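You operate a simulated robot arm through the tools that you are given. There is no shell and no other tool. Be economical: measure what you need, move in short steps, check, and stop when the job is done.

You run a simulated robot arm. Do the job below in one go: nothing can be reset, and whatever is moved stays where it is left.

## Task
Clear the drier of cap No. 57, then wash cap No. 26 and seat it there.
Fine: No. 57 goes in the short white tray; dunk No. 26 clean in the pot and swing the lid shut after.

The check looks at the end state, three seconds after you hand in, the way a careful person would. Anything else that was tipped, shoved, dropped, spilled or broken makes it a failure. A push-on lid holds only when it is set on centred and level and pressed home; a screw cap is set on level and turned clockwise until tight.

## Robot
A 7-joint arm with a two-finger parallel gripper, fixed in place. Base frame: the origin is at the foot of the arm, x ahead of it, y to its left, z up; the work surface is at about z = 102.4. Units: cm, degrees, N and s.
With the tool pointing down near the work surface it reaches from about 14 to 66 cm from the base axis. Its first joint turns from -66.0 to 66.0 degrees. Payload 2.4 kg.
The TCP is the grasp point between the finger pads, 3 cm short of the fingertips. In the tool frame z runs along the fingers and y along their closing line. The gripper opens to 9.4 cm. The fingers are 2.8 cm wide and 1 cm thick; the gripper's body (5 by 9.6 cm) begins 5.5 cm behind the TCP.
Orientation is that of the tool frame in the base frame, as a unit quaternion [w, x, y, z]. With the fingers straight down and closing along the base's y, the tool's x points along the base's -x, its y along +y and its z along -z.

## Interface
- The arm moves only by the tool servo_tool. Its argument "targets" is a list of rows, each a list of 6 numbers: the shift along the tool's x, y, z in cm, then the turn, a rotation vector about the tool's x, y, z in degrees. In form: [[tx, ty, tz, wx, wy, wz], ...]. A call has 1 to 12 rows; each row is the pose to reach, as a shift and turn from the pose commanded when the call began, along the tool's axes at that moment. "gripper" is the opening, from 0 (shut) to 1 (fully open), set as the call begins (left out, the last holds). A row lasts 0.2 s, in which the tool goes at most 5 cm and 8.6 degrees; a call with a longer step from one row to the next is refused whole, and so is a gripper value outside its range. A pose out of reach is approached as far as the arm can. The call stops where the force on the tool passes 90 N (or 10 N more than at its start, if that is more) or the arm is blocked; 0.2 s more then pass. Each finger travels about 15.3 cm/s and halts on what it meets, pressing with about 30 N; the grip force reading is that of the motor and also rises with nothing between the fingers. The clock runs only during rows and for 0.2 s after the last one: add rows that repeat a pose to give the fingers time. The reply holds the time, the measured pose of the TCP, the force on the tool along the base axes, the opening and the grip force, in the units named above and with some noise, with the torque about the TCP (base axes, N m) and any sound that the robot's microphone picked up, and new pictures: "views" is both (left out), scene, wrist or none.
- Cameras (640 x 400 px; columns grow to the right, rows downward): "scene" is fixed at [3.94, 48.01, 143.74]; the picture's right is [-0.51, -0.86, 0.00], its down [-0.52, 0.30, -0.80] and it looks along [0.69, -0.40, -0.60] (base axes); focal length 214 px, centre (320, 200). "wrist" rides on the gripper at [7.6, 1.4, -10.3] in the tool frame; the picture's right is [-0.18, 0.98, 0.00], its down [-0.75, -0.14, -0.64] and it looks along [-0.63, -0.12, 0.77] (tool axes); focal length 243 px, centre (320, 200).
- probe_pixels(camera, pixels): for up to 12 pixels [column, row] of the newest picture of that camera ("zoom" is the newest enlarged one), the place [x, y, z] in the base frame of the surface seen there, good to about 0.2 cm, but the place of the scene camera against the robot may be out by one fixed shift of up to 2.5 cm in any direction. No time passes.
- inspect(camera, box): a new picture of the part [left, top, right, bottom] of that camera's present view, enlarged. No time passes.
- sign_off(): hands the job in; it is judged then, once.

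Keep the steps short. Do not move on a guess: measure, check each grasp and each placing, and mend mistakes. In all there are 80 turns and 200 pictures (those below and enlarged ones count). Leave the gripper open and the arm clear of the work at the hand-in unless told otherwise, and finish with a single line.

The tools are called after "Request:" as name(argument=value, ...) on one line, values as JSON. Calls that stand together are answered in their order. servo_tool: Moves the arm, as the interface text tells. Its arguments: {"type":"object","properties":{"targets":{"type":"array","items":{"type":"array","items":{"type":"number"}}},"gripper":{"type":"number"},"views":{"type":"string","enum":["both","scene","wrist","none"]}},"required":["targets"]} The other tools are called the same way: probe_pixels (camera, pixels) gives the place of the surface under pixels of a picture; inspect (camera, box) takes an enlarged picture of a part of a camera's view; sign_off () hands the job in.

At the start:

```text
time: 0.0
tool_pos: [30.06, 26.71, 131.2]
tcp_rot: [0.001, -0.001, 1.0, 0.0]
contact_force: [0.0, 0.4, 0.3]
ft_torque: [0.02, 0.01, 0.0]
opening: 9.43
gripper_force: 0.1
```

scene: 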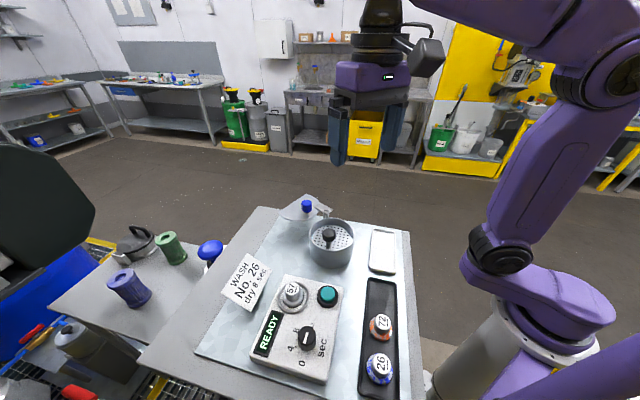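
wrist: 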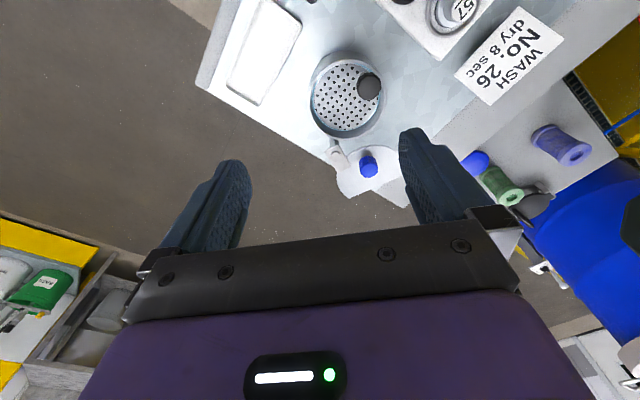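

I see a drier with cap 57, a dial and a green button, a black tray with caps 72 and 26, a white tray and a pot with a perforated basket or lid. First I'll enlarge the scene to read the details.

Request:
inspect(camera="scene", box=[220, 260, 420, 400])

Request:
inspect(camera="scene", box=[270, 190, 420, 285])

Request:
inspect(camera="wrist", box=[200, 0, 580, 220])

Request:
probe_pixels(camera="scene", pixels=[[292, 290], [327, 294], [306, 338], [380, 324], [379, 366], [382, 250], [329, 233], [345, 235], [330, 262], [306, 206], [246, 285], [276, 320]])

Request:
probe_pixels(camera="wrist", pixels=[[457, 10], [368, 86], [340, 100], [368, 166], [268, 50], [335, 150], [312, 100], [382, 100], [350, 55], [345, 137], [255, 100], [235, 95]])

```text
2.86 times, centred on (320, 330) of scene
```

zoom: 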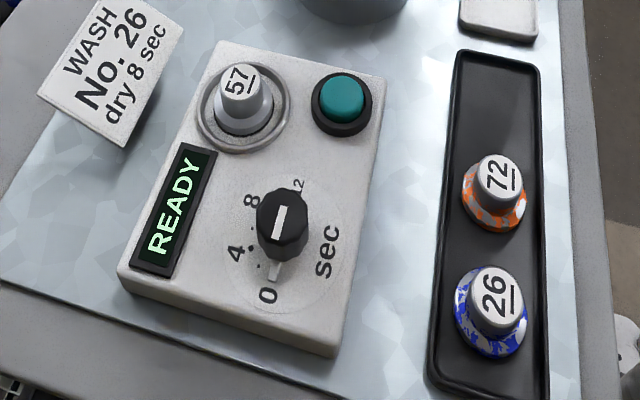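

```text
4.21 times, centred on (345, 238) of scene
```

zoom: 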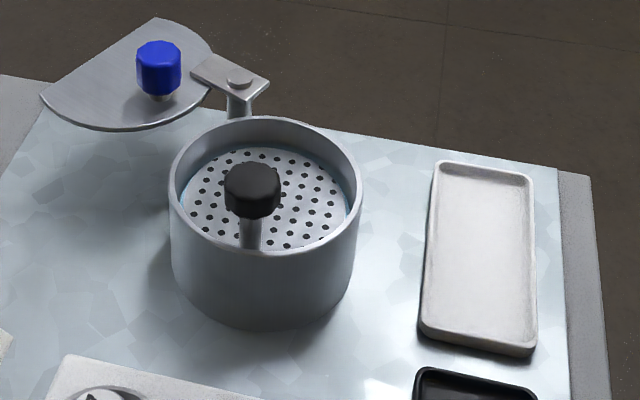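

```text
1.68 times, centred on (390, 110) of wrist
```

zoom: 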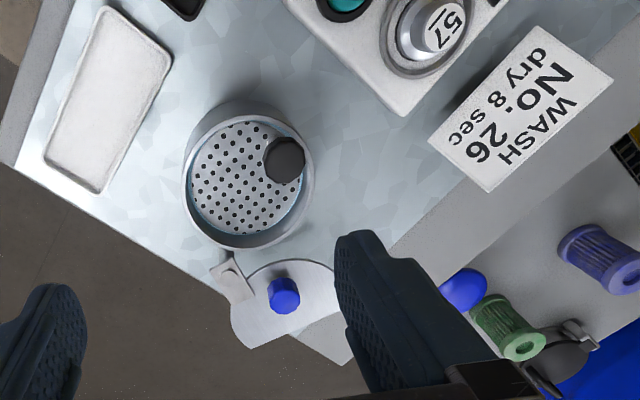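

```text
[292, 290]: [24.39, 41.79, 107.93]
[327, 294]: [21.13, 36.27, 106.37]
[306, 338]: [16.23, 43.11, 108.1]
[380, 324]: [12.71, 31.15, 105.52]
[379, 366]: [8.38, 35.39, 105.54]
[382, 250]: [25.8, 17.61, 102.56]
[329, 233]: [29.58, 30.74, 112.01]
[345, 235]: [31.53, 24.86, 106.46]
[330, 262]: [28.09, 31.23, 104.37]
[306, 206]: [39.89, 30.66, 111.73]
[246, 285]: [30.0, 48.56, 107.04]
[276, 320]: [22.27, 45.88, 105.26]
```

```text
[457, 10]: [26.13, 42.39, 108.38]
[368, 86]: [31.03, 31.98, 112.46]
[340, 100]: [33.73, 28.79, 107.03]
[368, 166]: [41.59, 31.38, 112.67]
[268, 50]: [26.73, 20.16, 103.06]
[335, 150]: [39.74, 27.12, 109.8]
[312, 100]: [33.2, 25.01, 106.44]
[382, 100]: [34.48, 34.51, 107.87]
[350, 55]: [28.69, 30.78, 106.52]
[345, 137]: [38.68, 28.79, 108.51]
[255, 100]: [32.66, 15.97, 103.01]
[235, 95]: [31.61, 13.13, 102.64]
```

The wrist camera agrees with itself. Compared with it, the scene camera is off by about (+1.6, +0.8, +0.5). Next I'll move the camera back toward the drier and black tray, staying high, to measure the caps.

Request:
servo_tool(targets=[[3, 3.2, 1, 0, 0, 0], [6, 6.5, 2, 0, 0, 0], [9, 9.7, 3, 0, 0, 0], [12, 13, 4, 0, 0, 0], [12, 13, 4, 0, 0, 0]], gripper=1)

```text
time: 1.2
tool_pos: [18.07, 39.87, 127.12]
tcp_rot: [0.001, -0.001, 1.0, 0.0]
contact_force: [-0.7, -0.6, 0.3]
ft_torque: [0.02, -0.02, -0.01]
opening: 9.4
gripper_force: 0.0
```

scene: 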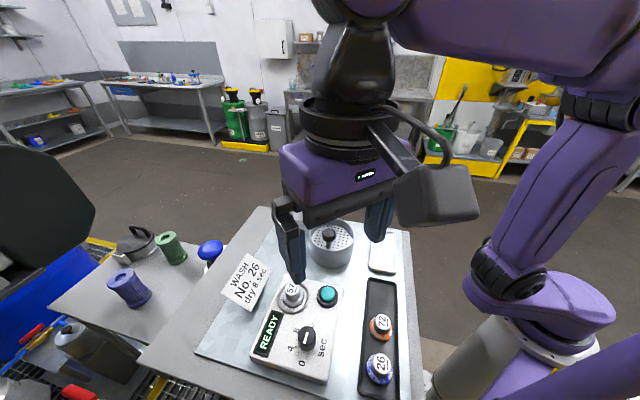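
wrist: 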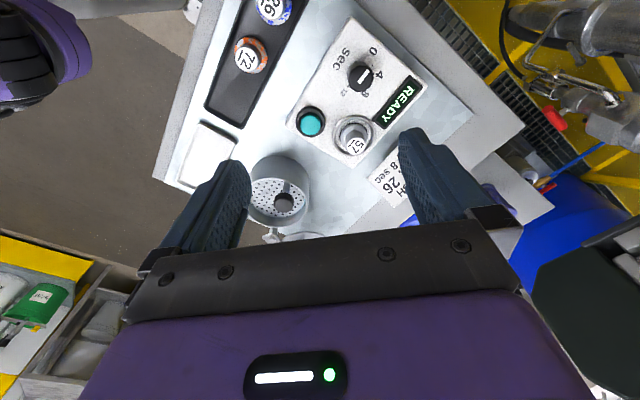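

Everything is in view now. I'll enlarge it and probe the caps, drier and tray from the wrist.

Request:
inspect(camera="wrist", box=[200, 0, 440, 150])

Request:
inspect(camera="wrist", box=[150, 110, 400, 250])

Request:
probe_pixels(camera="wrist", pixels=[[355, 144], [352, 130], [353, 152], [247, 62], [273, 9], [311, 122], [361, 77], [205, 152], [284, 202], [214, 122], [178, 178], [298, 110]])

```text
2.67 times, centred on (320, 75) of wrist
```

zoom: 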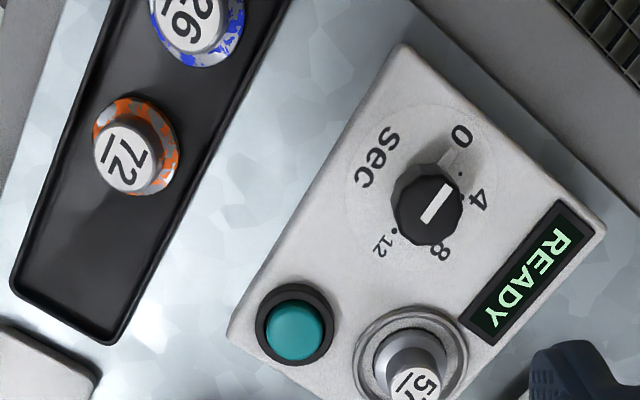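

```text
2.56 times, centred on (275, 180) of wrist
```

zoom: 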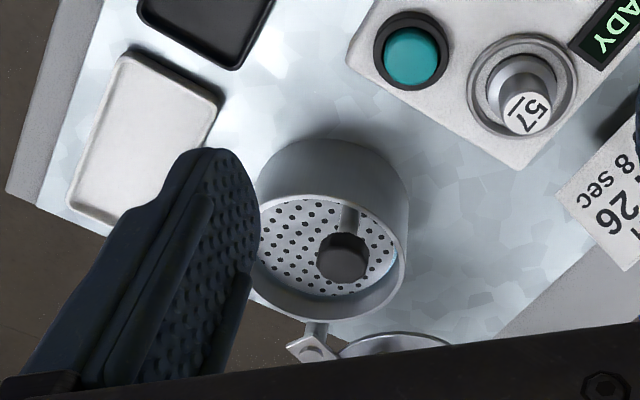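

```text
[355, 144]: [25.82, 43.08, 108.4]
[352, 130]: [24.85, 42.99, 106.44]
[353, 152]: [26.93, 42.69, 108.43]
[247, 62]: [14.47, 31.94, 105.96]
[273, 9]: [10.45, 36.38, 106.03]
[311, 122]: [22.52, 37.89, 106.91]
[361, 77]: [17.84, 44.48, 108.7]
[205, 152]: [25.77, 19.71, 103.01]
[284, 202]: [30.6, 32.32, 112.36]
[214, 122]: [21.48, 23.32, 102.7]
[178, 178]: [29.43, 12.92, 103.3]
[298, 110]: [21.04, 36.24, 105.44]
```

57's top is centred near (26.0, 43.05) at z 108.4. To choose a grip height, I'll check its profile and the pot's from the scene.

Request:
inspect(camera="scene", box=[265, 270, 345, 320])

Request:
probe_pixels(camera="zoom", pixels=[[215, 150], [215, 190], [215, 215], [215, 235], [215, 255], [215, 285], [160, 215], [280, 240], [480, 190], [350, 330]])

Request:
inspect(camera="scene", box=[350, 300, 414, 400])

```text
8.00 times, centred on (305, 295) of scene
```

zoom: 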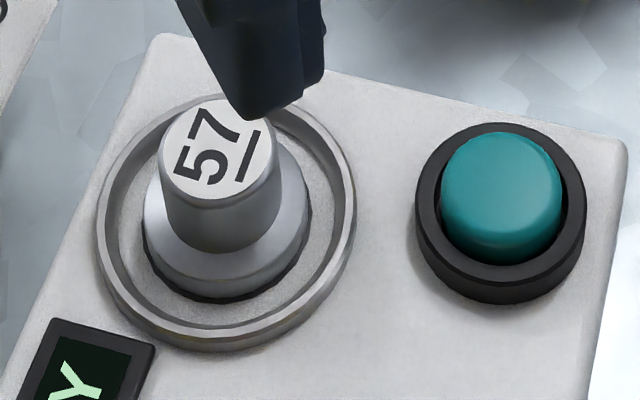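

```text
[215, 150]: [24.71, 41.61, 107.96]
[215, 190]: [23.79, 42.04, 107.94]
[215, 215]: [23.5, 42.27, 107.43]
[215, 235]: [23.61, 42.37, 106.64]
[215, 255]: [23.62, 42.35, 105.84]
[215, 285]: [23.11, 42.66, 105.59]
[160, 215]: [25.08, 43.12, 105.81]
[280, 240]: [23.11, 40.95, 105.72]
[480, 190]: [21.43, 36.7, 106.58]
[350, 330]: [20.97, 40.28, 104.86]
```

```text
4.00 times, centred on (382, 350) of scene
```

zoom: 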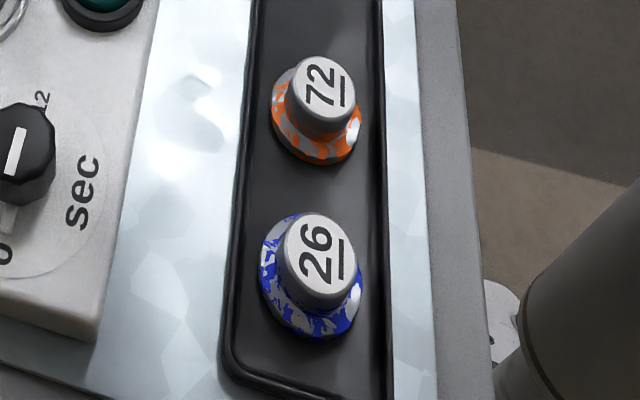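

57 has a 2.6 cm stem and a 3.7 cm flange, sitting inside a ring. I'll move above it with the gripper partly closed and check the alignment before going down.

Request:
servo_tool(targets=[[-2.6, 1.1, 3.5, 0, 0, 0], [-5.3, 2.1, 7, 0, 0, 0], [-7.9, 3.2, 10.5, 0, 0, 0], [-7.9, 3.2, 13.5, 0, 0, 0], [-7.9, 3.2, 13.5, 0, 0, 0]], gripper=0.6)

Request:
inspect(camera="wrist", box=[160, 0, 480, 200])

Request:
inspect(camera="scene", box=[250, 230, 370, 320])

```text
time: 2.4
tool_pos: [25.86, 42.83, 113.9]
tcp_rot: [0.001, -0.001, 1.0, -0.001]
contact_force: [-0.8, -0.5, -0.2]
ft_torque: [0.0, 0.01, -0.02]
opening: 5.67
gripper_force: 0.0
```

scene: 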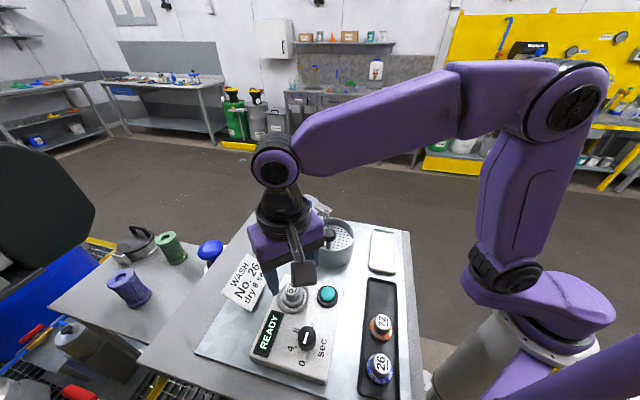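
wrist: 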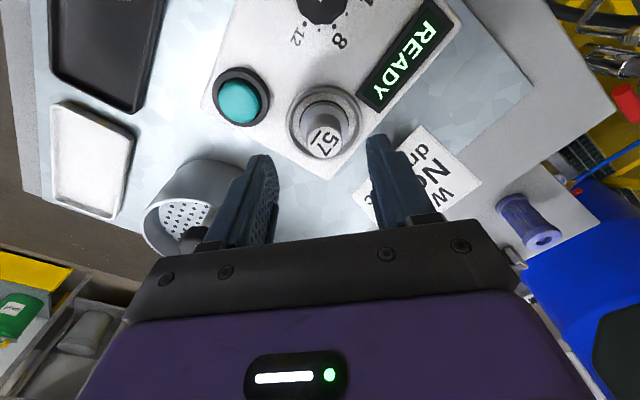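

```text
2.00 times, centred on (320, 100) of wrist
```

zoom: 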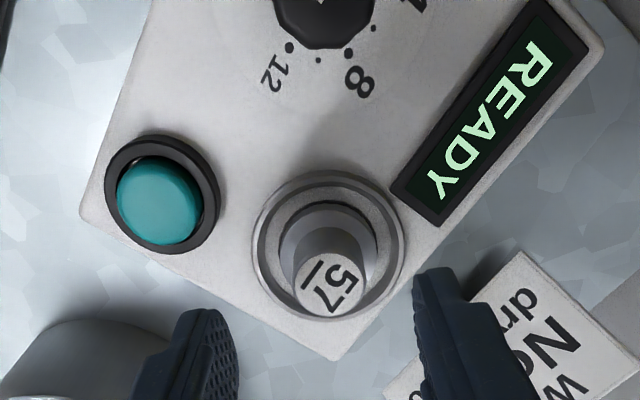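

```text
4.44 times, centred on (310, 275) of scene
```

zoom: 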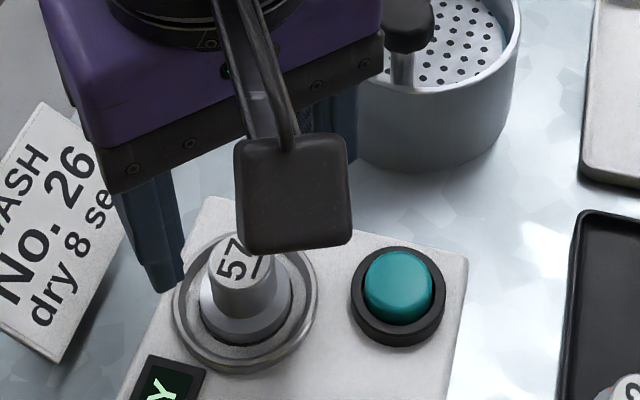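

I'm well aligned. I'll probe the top's centre again and check that the card is clear of the right finger's path.

Request:
probe_pixels(camera="wrist", pixels=[[324, 142], [308, 140], [341, 145], [323, 155], [325, 128], [420, 135], [360, 195], [480, 185], [415, 160]])

```text
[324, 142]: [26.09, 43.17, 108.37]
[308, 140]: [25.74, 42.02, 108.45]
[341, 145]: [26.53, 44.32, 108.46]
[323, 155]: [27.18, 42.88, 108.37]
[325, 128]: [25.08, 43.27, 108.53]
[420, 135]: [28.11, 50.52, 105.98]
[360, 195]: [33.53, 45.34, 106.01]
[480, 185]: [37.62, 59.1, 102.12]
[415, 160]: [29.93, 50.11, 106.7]
```

The centre is (26.1, 43.15). I'll go down to TCP z 109.5, which keeps the tips above the flange, and close.

Request:
servo_tool(targets=[[-0.2, 0.3, 1.5, 0, 0, 0], [-0.2, 0.3, 3, 0, 0, 0], [-0.2, 0.3, 4.4, 0, 0, 0], [-0.2, 0.3, 4.4, 0, 0, 0]], views="none")

Request:
servo_tool(targets=[[0, 0, 0, 0, 0, 0], [0, 0, 0, 0, 0, 0], [0, 0, 0, 0, 0, 0]], gripper=0)

```text
time: 3.4
tool_pos: [26.27, 43.27, 109.34]
tcp_rot: [0.001, -0.001, 1.0, 0.0]
contact_force: [1.0, 0.7, -0.5]
ft_torque: [-0.02, 0.01, 0.01]
opening: 5.62
gripper_force: 0.0
```

```text
time: 4.2
tool_pos: [26.19, 43.32, 109.39]
tcp_rot: [0.001, -0.001, 1.0, 0.0]
contact_force: [0.0, 0.5, 0.5]
ft_torque: [-0.02, -0.01, 0.01]
opening: 2.54
gripper_force: 30.2
```

scene: 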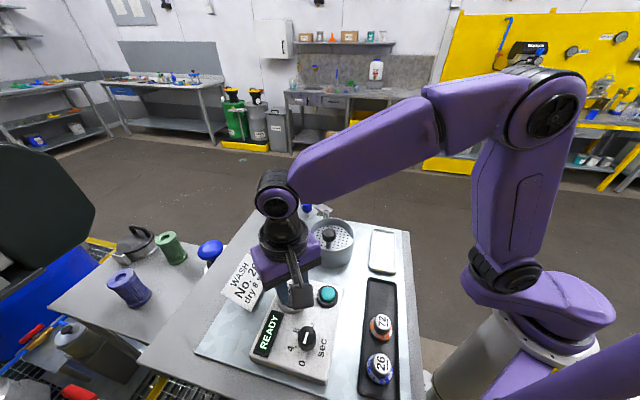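
wrist: 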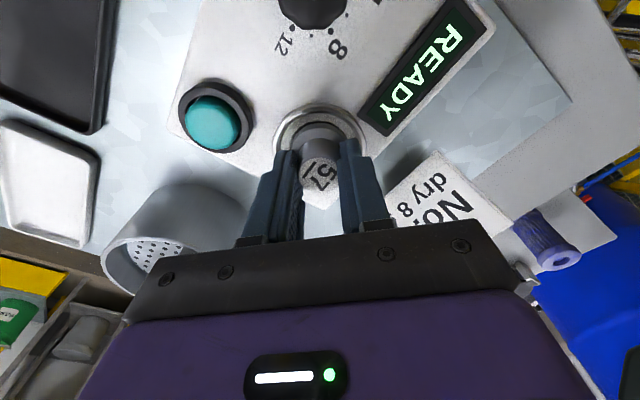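

The stem is held, with an opening of 2.54 and 30 N. I'll lift straight up in small steps and watch the force.

Request:
servo_tool(targets=[[0, 0, -0.7, 0, 0, 0], [0, 0, -1.5, 0, 0, 0], [0, 0, -3, 0, 0, 0], [0, 0, -6, 0, 0, 0], [0, 0, -9, 0, 0, 0], [0, 0, -9, 0, 0, 0]])

Request:
inspect(camera="wrist", box=[200, 0, 440, 220])

```text
time: 5.6
tool_pos: [26.17, 43.18, 118.36]
tcp_rot: [0.0, -0.001, 1.0, 0.0]
contact_force: [0.3, -0.2, -0.8]
ft_torque: [0.02, 0.03, 0.01]
opening: 2.52
gripper_force: 30.0
```

scene: 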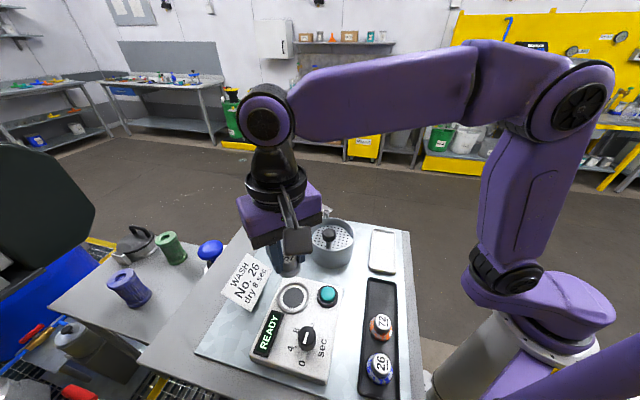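
wrist: 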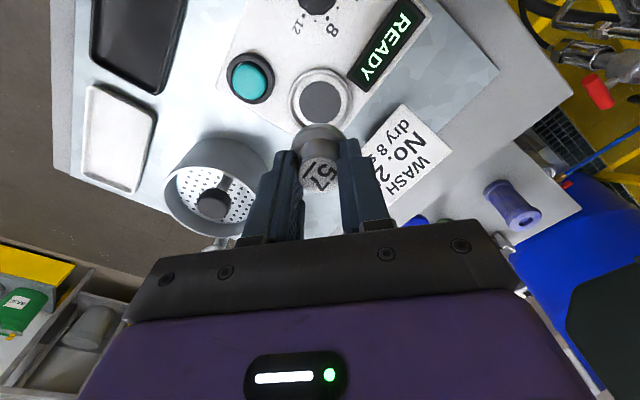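

```text
1.82 times, centred on (320, 110) of wrist
```

zoom: 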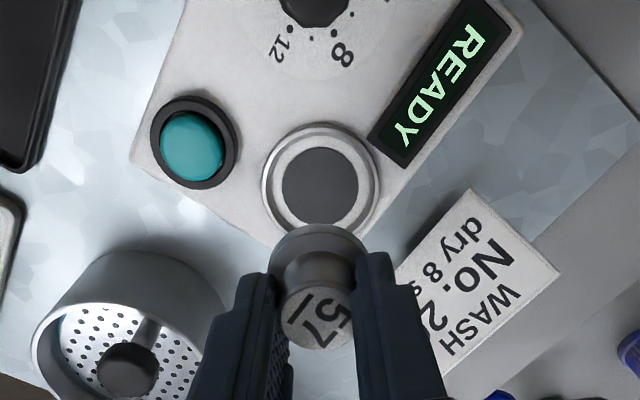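

57 is free. Now I'll measure the drier pad and the white tray's corners.

Request:
probe_pixels(camera="wrist", pixels=[[320, 102], [320, 82], [320, 122], [300, 102], [341, 102], [345, 86], [92, 92], [153, 113], [137, 188], [88, 175], [116, 140], [130, 120]])

Request:
inspect(camera="wrist", box=[60, 70, 260, 250])

```text
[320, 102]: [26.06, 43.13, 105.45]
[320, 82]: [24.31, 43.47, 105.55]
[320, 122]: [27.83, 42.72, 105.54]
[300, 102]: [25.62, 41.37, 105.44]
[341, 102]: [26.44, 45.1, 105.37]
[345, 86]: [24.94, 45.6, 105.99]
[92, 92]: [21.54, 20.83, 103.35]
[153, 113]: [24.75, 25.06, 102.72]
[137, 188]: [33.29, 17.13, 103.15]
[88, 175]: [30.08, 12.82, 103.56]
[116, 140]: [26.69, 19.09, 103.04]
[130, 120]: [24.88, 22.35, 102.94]
```

```text
2.22 times, centred on (160, 160) of wrist
```

zoom: 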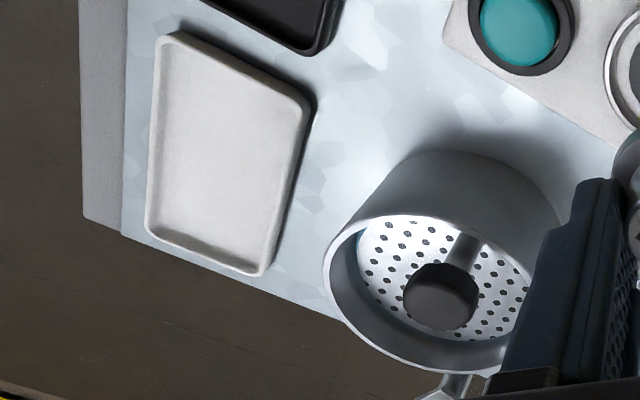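

The pad is at (26.06, 43.13) with its floor at 105.45. The cap is about 2.95 tall, and the tray centre is about (27.3, 18.8). I'll carry the cap high across to the tray.

Request:
servo_tool(targets=[[0, 0, -3, 0, 0, 0], [-0.2, -4.1, -4, 0, 0, 0], [-0.4, -8.2, -4, 0, 0, 0], [-0.6, -12.3, -4, 0, 0, 0], [-0.8, -16.4, -4, 0, 0, 0], [-1, -20.5, -4, 0, 0, 0], [-1.1, -24.4, -4, 0, 0, 0], [-1.1, -24.4, 0, 0, 0, 0], [-1.1, -24.4, 4, 0, 0, 0], [-1.1, -24.4, 4, 0, 0, 0]])

Request:
inspect(camera="wrist", box=[200, 50, 440, 220])

```text
time: 7.8
tool_pos: [27.34, 18.98, 114.33]
tcp_rot: [0.001, -0.001, 1.0, -0.001]
contact_force: [-0.7, 0.4, -0.6]
ft_torque: [-0.02, -0.03, 0.01]
opening: 2.51
gripper_force: 30.1
```

scene: 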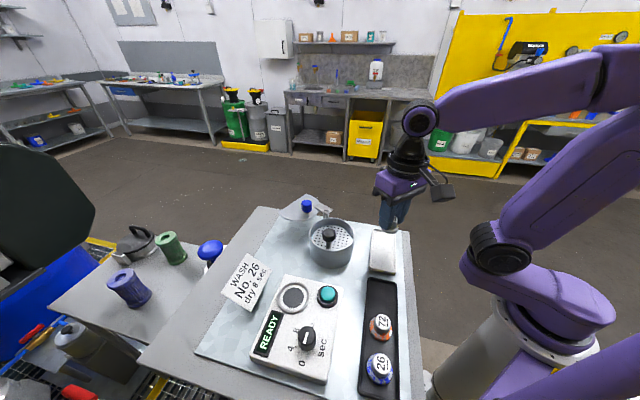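
wrist: 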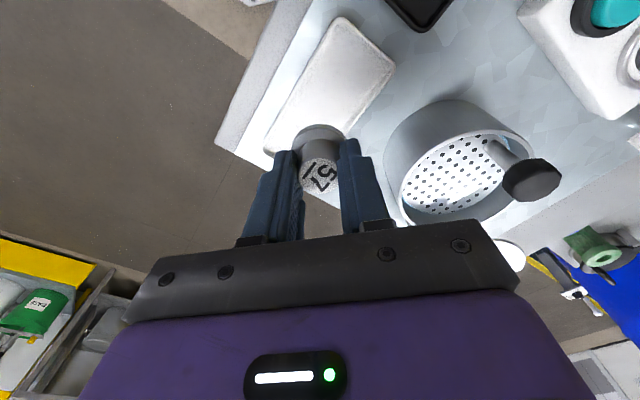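

```text
2.35 times, centred on (320, 135) of wrist
```

zoom: 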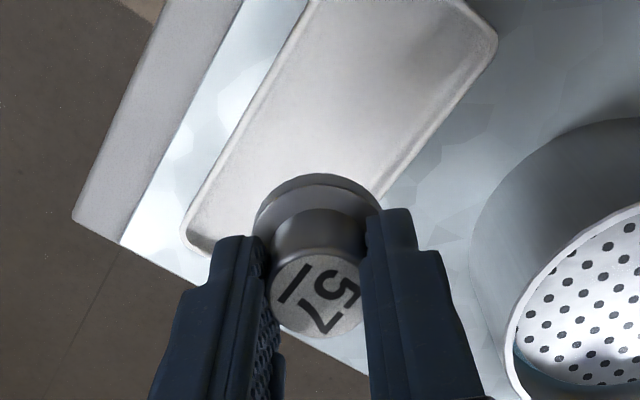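

I'll check the tray's extents from here before lowering.

Request:
probe_pixels(camera="wrist", pixels=[[343, 19], [392, 64], [268, 148], [340, 70], [305, 115], [360, 110], [290, 105]])

```text
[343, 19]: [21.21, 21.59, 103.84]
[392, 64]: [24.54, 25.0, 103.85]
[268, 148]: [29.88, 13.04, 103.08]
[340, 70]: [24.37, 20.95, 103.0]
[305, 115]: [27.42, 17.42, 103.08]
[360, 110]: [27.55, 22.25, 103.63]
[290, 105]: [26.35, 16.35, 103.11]
```

The tray centre is (27.2, 19.1) with the floor at 103.05. I'll lower to TCP z about 107.1.

Request:
servo_tool(targets=[[0, 0, 3, 0, 0, 0], [0, 0, 6, 0, 0, 0], [0, 0, 6.8, 0, 0, 0], [0, 0, 7.2, 0, 0, 0], [0, 0, 7.2, 0, 0, 0]])

Request:
inspect(camera="wrist", box=[200, 50, 440, 220])

```text
time: 9.0
tool_pos: [27.42, 19.01, 107.04]
tcp_rot: [0.001, 0.0, 1.0, 0.0]
contact_force: [0.2, 0.0, -1.8]
ft_torque: [0.03, -0.01, -0.01]
opening: 2.53
gripper_force: 30.3
```

scene: 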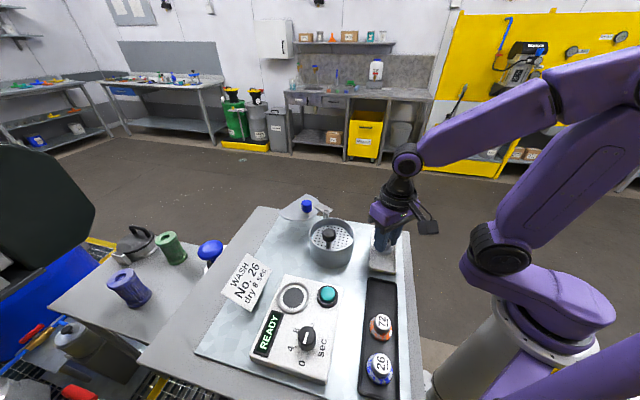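
wrist: 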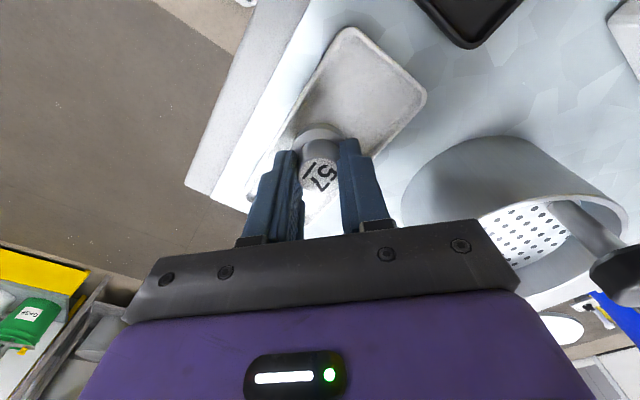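

```text
2.35 times, centred on (320, 135) of wrist
```

zoom: 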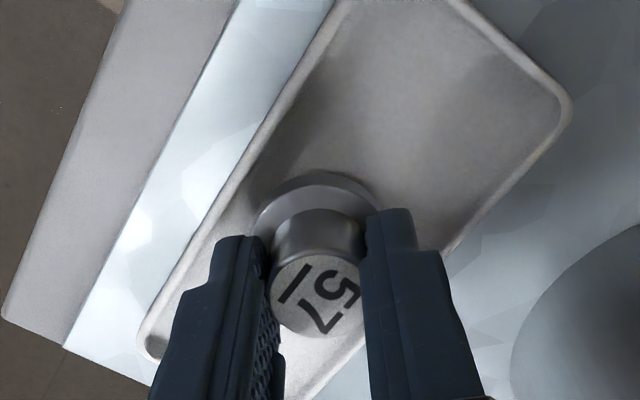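

It's inside the tray and just touching the floor. I'll open a little and then rise.

Request:
servo_tool(targets=[[0, 0, 0, 0, 0, 0], [0, 0, 0, 0, 0, 0], [0, 0, -2, 0, 0, 0], [0, 0, -6, 0, 0, 0], [0, 0, -10, 0, 0, 0], [0, 0, -14, 0, 0, 0], [0, 0, -14, 0, 0, 0]], gripper=0.42)

```text
time: 10.6
tool_pos: [27.37, 18.78, 121.26]
tcp_rot: [0.0, -0.001, 1.0, 0.0]
contact_force: [-0.3, 0.4, 0.1]
ft_torque: [-0.01, 0.01, 0.02]
opening: 3.96
gripper_force: 0.2
```

scene: 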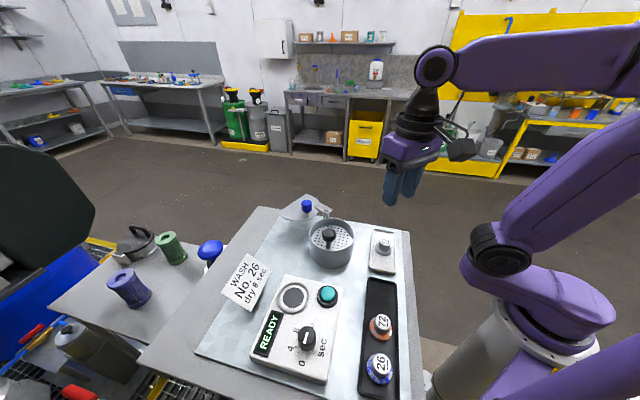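
wrist: 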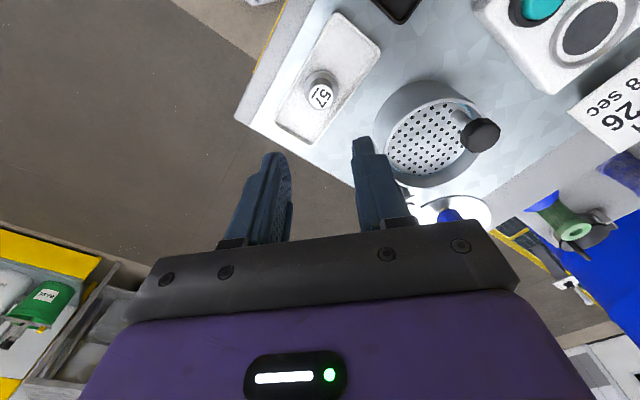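

57 stands upright in the white tray. Next I'll study the pot and lid from a better angle, with the tool backed off toward -x.

Request:
servo_tool(targets=[[2, 3.6, -2, 0, 0, 0], [4, 7.2, -4, 0, 0, 0], [6, 10.8, -6, 0, 0, 0], [8, 12.2, -8, 0, 0, 0], [8, 12.2, -8, 0, 0, 0]], gripper=1)

Request:
inspect(camera="wrist", box=[230, 80, 430, 240])

Request:
inspect(camera="scene", box=[270, 185, 370, 280])

```text
time: 11.8
tool_pos: [19.26, 31.04, 129.08]
tcp_rot: [0.0, -0.002, 1.0, 0.0]
contact_force: [1.0, -0.4, 0.4]
ft_torque: [0.02, 0.0, 0.02]
opening: 9.36
gripper_force: 0.0
```

scene: 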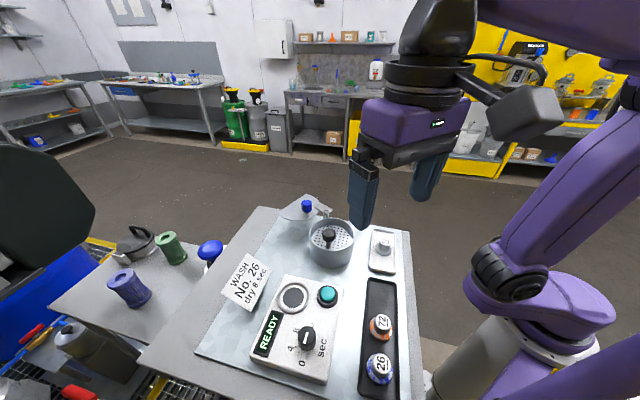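
wrist: 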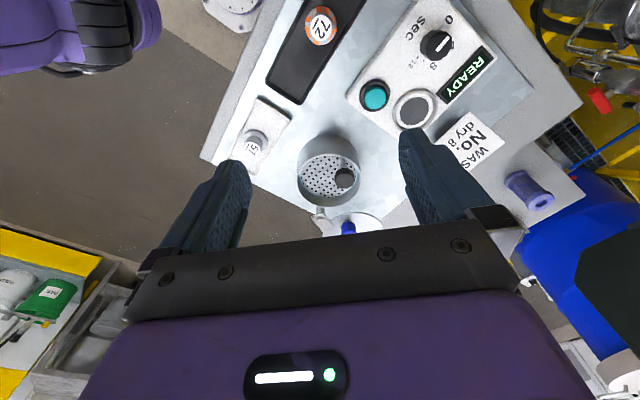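

```text
2.50 times, centred on (330, 160) of wrist
```

zoom: 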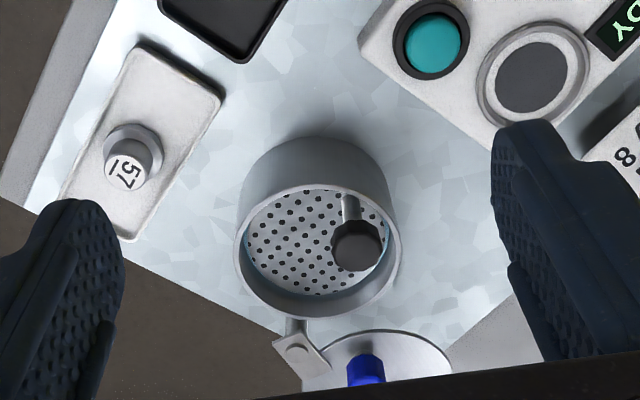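

```text
4.21 times, centred on (320, 232) of scene
```

zoom: 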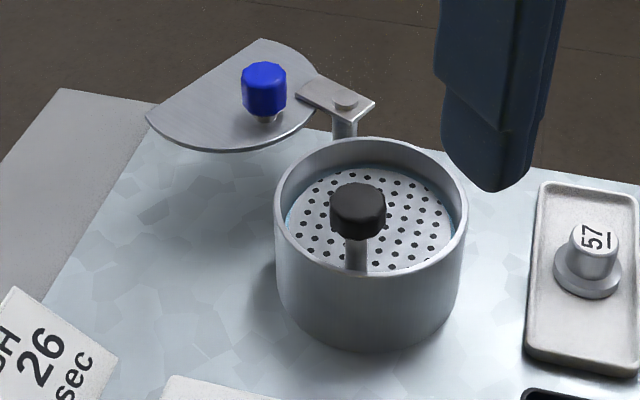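

The pot holds a perforated plate with a rod and knob near one edge, which looks like a press-down dunker. The lid is a cut disc on a pivot post. I'll probe the geometry.

Request:
probe_pixels(camera="wrist", pixels=[[344, 178], [338, 160], [325, 176], [312, 190], [308, 170], [328, 157], [297, 180], [360, 178], [325, 207], [322, 214], [348, 226], [372, 222]])

Request:
probe_pixels(camera="zoom", pixels=[[275, 70], [265, 85], [345, 102], [320, 90], [165, 120], [265, 42], [200, 100], [300, 195], [370, 140], [462, 210], [370, 285], [280, 210]])

```text
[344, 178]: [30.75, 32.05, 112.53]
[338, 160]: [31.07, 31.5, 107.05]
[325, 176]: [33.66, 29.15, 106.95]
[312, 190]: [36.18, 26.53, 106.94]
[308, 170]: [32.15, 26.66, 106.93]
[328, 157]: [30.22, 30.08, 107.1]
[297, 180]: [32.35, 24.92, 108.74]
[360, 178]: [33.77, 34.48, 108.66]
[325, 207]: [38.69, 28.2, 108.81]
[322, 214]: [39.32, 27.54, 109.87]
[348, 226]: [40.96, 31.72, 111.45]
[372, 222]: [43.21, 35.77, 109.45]
```

```text
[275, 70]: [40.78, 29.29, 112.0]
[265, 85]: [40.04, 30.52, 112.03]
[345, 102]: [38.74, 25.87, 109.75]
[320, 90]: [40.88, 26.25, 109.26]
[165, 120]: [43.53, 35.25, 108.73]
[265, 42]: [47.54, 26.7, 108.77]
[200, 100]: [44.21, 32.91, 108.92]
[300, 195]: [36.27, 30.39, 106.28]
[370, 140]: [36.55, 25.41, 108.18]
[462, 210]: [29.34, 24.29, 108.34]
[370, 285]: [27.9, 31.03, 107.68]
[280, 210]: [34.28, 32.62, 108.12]
```

Measured geometry:
- The pot centre is about (33.7, 29.4), rim 108.7, plate 107.0.
- The rod is at about (30.9, 31.9).
- The lid pivot is about (40.2, 26.9).

Next comes cap 26, so I'll move above it.

Request:
servo_tool(targets=[[2.2, 1.3, 2.5, 0, 0, 0], [4.4, 2.7, 5, 0, 0, 0], [6.6, 4, 7.5, 0, 0, 0], [8.9, 5.4, 10, 0, 0, 0], [8.9, 5.4, 14, 0, 0, 0], [8.9, 5.4, 14, 0, 0, 0]], gripper=0.5)

Request:
inspect(camera="wrist", box=[200, 50, 440, 220])

```text
time: 13.2
tool_pos: [10.36, 36.38, 115.04]
tcp_rot: [0.001, -0.001, 1.0, 0.0]
contact_force: [0.2, 0.3, -1.0]
ft_torque: [0.03, -0.04, -0.01]
opening: 4.7
gripper_force: 0.1
```

scene: 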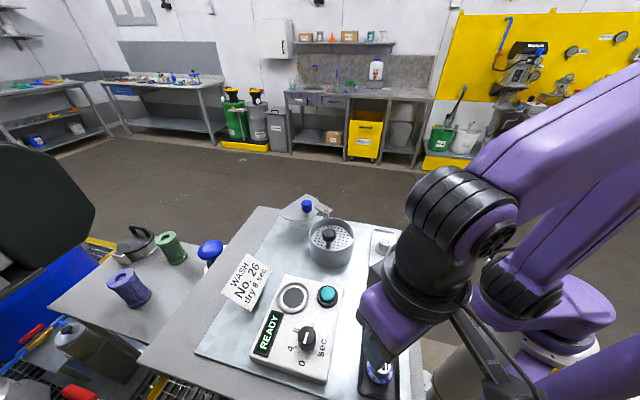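
wrist: 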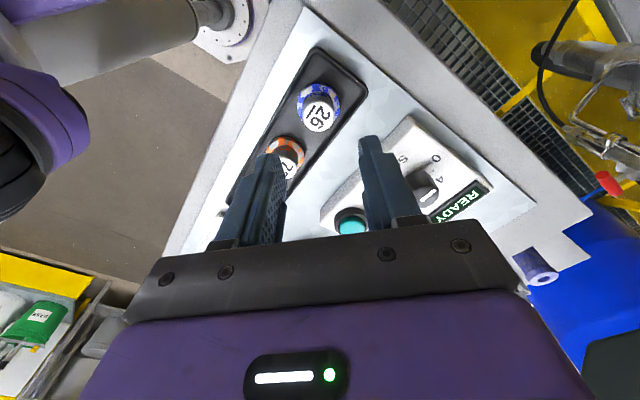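

```text
2.35 times, centred on (320, 135) of wrist
```

zoom: 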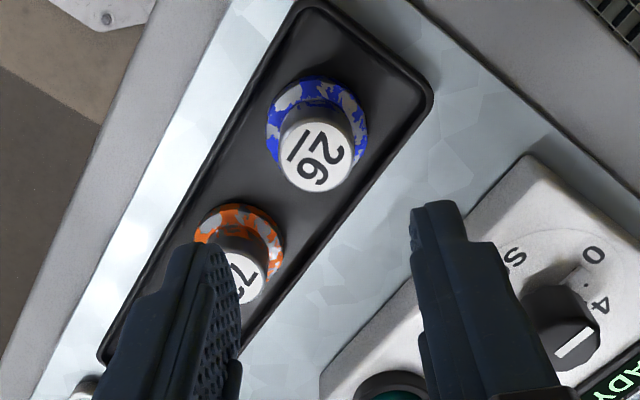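

Reach is fine. I'll probe 26's top, the tray rim, 72 and the nearby drier edge.

Request:
probe_pixels(camera="wrist", pixels=[[318, 117], [304, 115], [332, 120], [317, 129], [320, 104], [303, 95], [285, 145], [365, 90], [350, 120], [318, 50], [270, 120], [345, 80]])

```text
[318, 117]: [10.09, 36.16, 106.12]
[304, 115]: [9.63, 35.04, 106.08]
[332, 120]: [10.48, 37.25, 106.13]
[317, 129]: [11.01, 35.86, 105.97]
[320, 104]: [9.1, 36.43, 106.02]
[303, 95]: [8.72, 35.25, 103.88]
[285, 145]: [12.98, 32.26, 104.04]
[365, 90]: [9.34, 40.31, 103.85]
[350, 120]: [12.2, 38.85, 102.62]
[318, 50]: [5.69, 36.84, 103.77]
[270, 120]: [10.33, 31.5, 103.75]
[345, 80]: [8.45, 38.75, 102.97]
```

26's centre is (10.08, 36.15) and the rim is 103.85. I'll lower to TCP z 107.3 and close.

Request:
servo_tool(targets=[[0.28, -0.23, 2.5, 0, 0, 0], [0.28, -0.23, 5, 0, 0, 0], [0.28, -0.23, 7, 0, 0, 0], [0.28, -0.23, 7.75, 0, 0, 0], [0.28, -0.23, 7.75, 0, 0, 0]])

Request:
servo_tool(targets=[[0, 0, 0, 0, 0, 0], [0, 0, 0, 0, 0, 0], [0, 0, 0, 0, 0, 0]], gripper=0, views="wrist")

```text
time: 14.4
tool_pos: [10.11, 36.21, 107.35]
tcp_rot: [0.001, -0.001, 1.0, 0.001]
contact_force: [0.4, 0.2, -0.5]
ft_torque: [0.02, 0.0, 0.0]
opening: 4.72
gripper_force: 0.1
```

scene: 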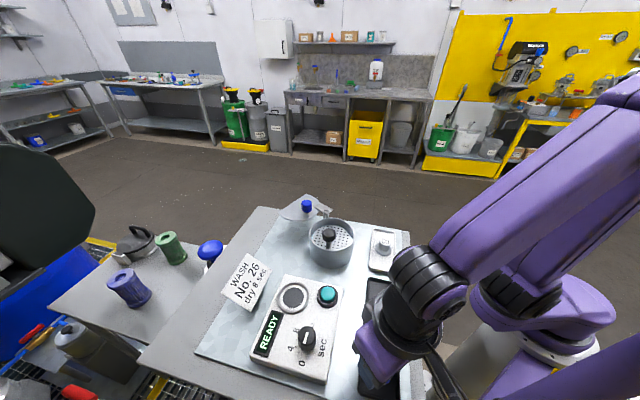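
wrist: 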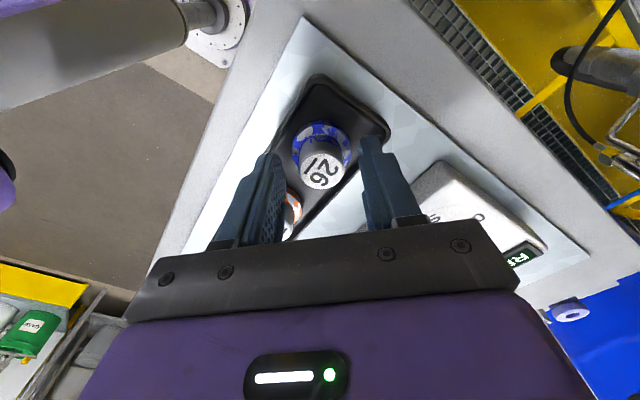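

```text
time: 15.2
tool_pos: [10.14, 36.26, 107.33]
tcp_rot: [0.001, -0.001, 1.0, 0.0]
contact_force: [0.7, 0.1, 0.8]
ft_torque: [-0.01, 0.0, -0.01]
opening: 2.52
gripper_force: 29.9
```

wrist: 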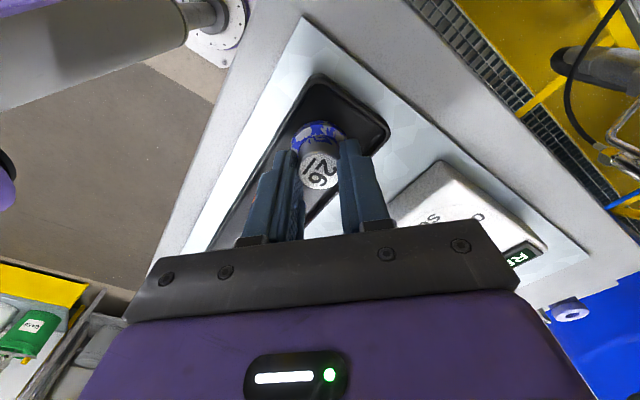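

Gripped at 2.52. I'll lift and carry it over to the pot, cap bottom well above the 112.5 knob.

Request:
servo_tool(targets=[[0, 0, -1.5, 0, 0, 0], [0, 0, -5, 0, 0, 0], [0, 0, -9, 0, 0, 0], [-2, -0.6, -13, 0, 0, 0], [-6, -1.8, -13, 0, 0, 0], [-10, -3, -13, 0, 0, 0], [-14, -4.3, -13, 0, 0, 0], [-18, -5.5, -13, 0, 0, 0], [-22, -6.8, -13, 0, 0, 0], [-24.2, -7.5, -13, 0, 0, 0], [-24.2, -7.5, -13, 0, 0, 0]])

Request:
inspect(camera="wrist", box=[220, 50, 460, 220])

```text
time: 17.6
tool_pos: [34.33, 28.71, 120.38]
tcp_rot: [0.0, 0.0, 1.0, 0.0]
contact_force: [-0.3, -0.2, -2.1]
ft_torque: [0.02, -0.02, 0.01]
opening: 2.53
gripper_force: 29.7
```

scene: 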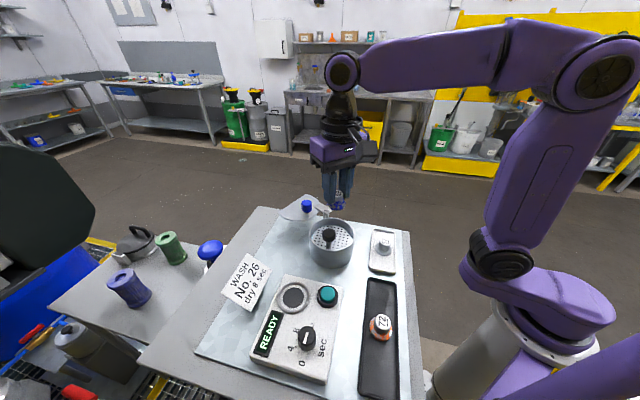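
wrist: 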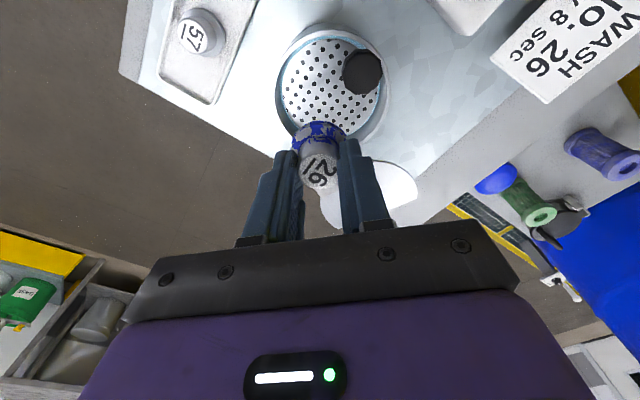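

```text
2.35 times, centred on (340, 135) of wrist
```

zoom: 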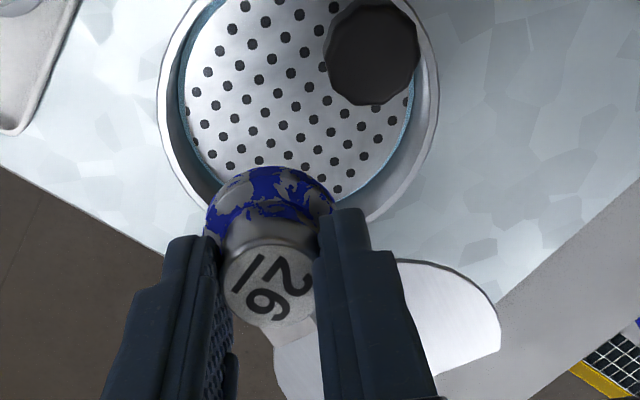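

This is a nearly top-down view of the pot. I'll probe the rim and plate edges to fix its centre.

Request:
probe_pixels(camera="wrist", pixels=[[275, 90], [285, 55], [382, 65], [385, 95], [332, 30], [320, 33], [278, 110], [370, 125], [300, 90], [345, 100], [362, 72], [310, 115]])

```text
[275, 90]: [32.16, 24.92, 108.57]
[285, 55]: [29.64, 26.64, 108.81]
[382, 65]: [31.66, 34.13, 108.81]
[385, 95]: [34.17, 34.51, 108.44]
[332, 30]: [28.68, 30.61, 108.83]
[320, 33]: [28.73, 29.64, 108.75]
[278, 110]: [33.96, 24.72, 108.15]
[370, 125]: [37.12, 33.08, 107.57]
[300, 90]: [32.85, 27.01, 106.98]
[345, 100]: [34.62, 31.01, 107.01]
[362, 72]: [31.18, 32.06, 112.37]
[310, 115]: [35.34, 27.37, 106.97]
```

The pot centre is (33.5, 29.6), R 4.9, and the knob is at (31.2, 32.0). The cap at (34.35, 28.75) is clear of both. I'll lower it to the plate and let the force tell me about contact.

Request:
servo_tool(targets=[[0, 0, 3, 0, 0, 0], [0, 0, 6, 0, 0, 0], [0, 0, 8, 0, 0, 0], [0, 0, 8.8, 0, 0, 0], [0, 0, 9.1, 0, 0, 0], [0, 0, 9.1, 0, 0, 0]])

Request:
inspect(camera="wrist", box=[220, 50, 460, 220])

Request:
inspect(camera="scene", box=[280, 180, 380, 280])

```text
time: 19.0
tool_pos: [34.31, 28.74, 111.3]
tcp_rot: [0.001, -0.001, 1.0, -0.001]
contact_force: [0.6, 0.5, -1.8]
ft_torque: [0.01, 0.02, -0.01]
opening: 2.52
gripper_force: 30.1
```

scene: 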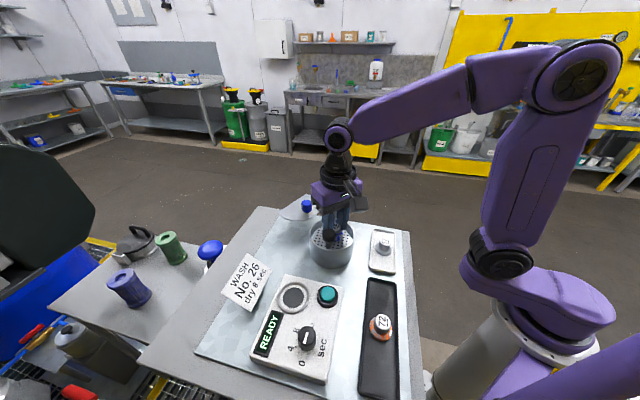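
wrist: 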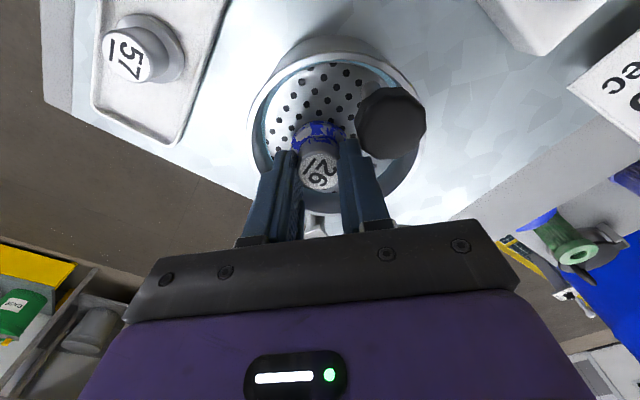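

```text
2.35 times, centred on (340, 135) of wrist
```

zoom: 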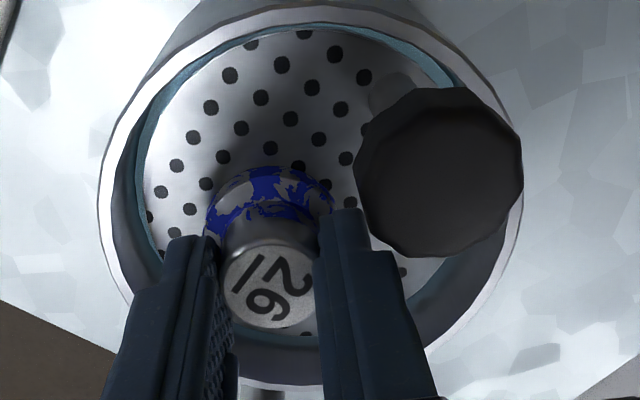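

```text
4.00 times, centred on (330, 230) of scene
```

zoom: 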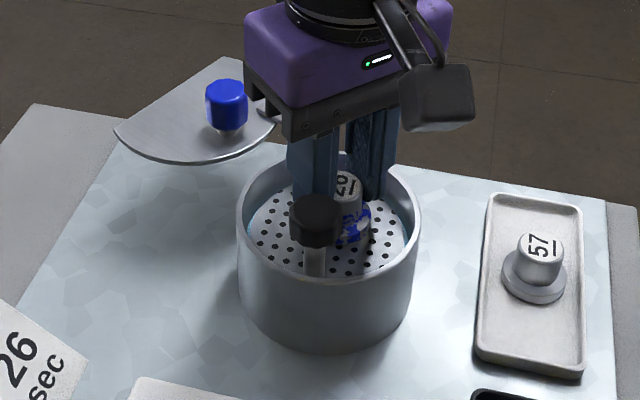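

It's very near the plate. I'll lower another 0.2 to check contact.

Request:
servo_tool(targets=[[0, 0, 0.1, 0, 0, 0], [0, 0, 0.2, 0, 0, 0], [0, 0, 0.2, 0, 0, 0]], views="none")

```text
time: 19.8
tool_pos: [34.43, 28.68, 111.06]
tcp_rot: [0.001, -0.001, 1.0, 0.0]
contact_force: [0.6, 0.6, 1.9]
ft_torque: [-0.05, 0.02, 0.0]
opening: 2.55
gripper_force: 29.9
```

The z force changed sign from -1.8 to +1.9, so it's touching. I'll open slightly and rise straight up.

Request:
servo_tool(targets=[[0, 0, 0, 0, 0, 0], [0, 0, 0, 0, 0, 0], [0, 0, -2, 0, 0, 0], [0, 0, -5, 0, 0, 0], [0, 0, -9, 0, 0, 0], [0, 0, -9, 0, 0, 0]], gripper=0.35)

Request:
inspect(camera="wrist", box=[220, 10, 460, 180])

```text
time: 21.2
tool_pos: [34.39, 28.89, 120.21]
tcp_rot: [0.002, -0.001, 1.0, 0.0]
contact_force: [0.2, -0.1, -0.1]
ft_torque: [0.0, 0.02, -0.02]
opening: 3.31
gripper_force: 0.0
```

scene: 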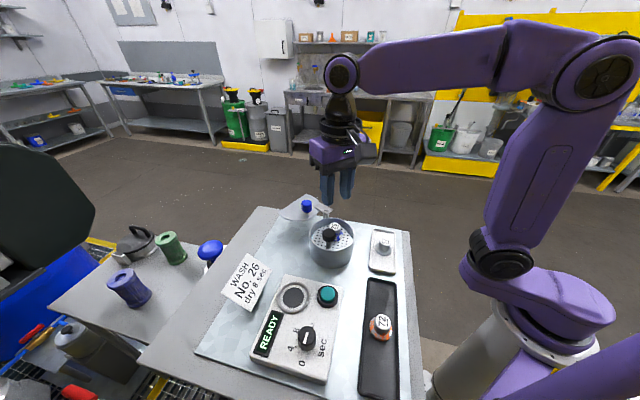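
wrist: 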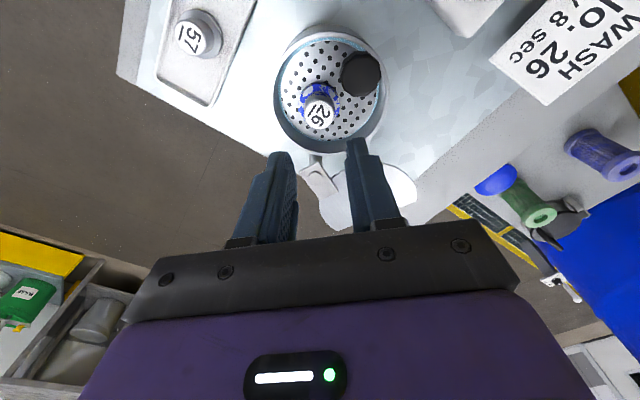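

```text
2.35 times, centred on (340, 95) of wrist
```

zoom: 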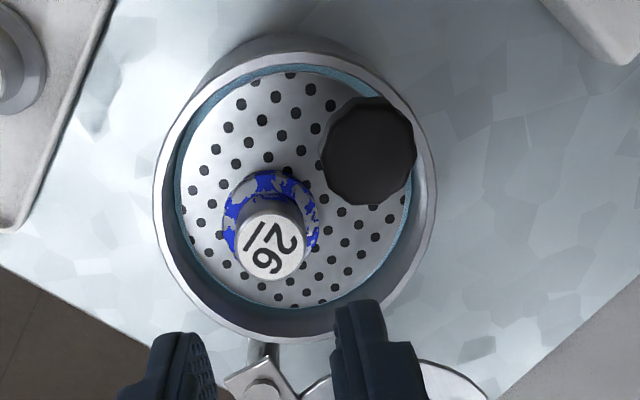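

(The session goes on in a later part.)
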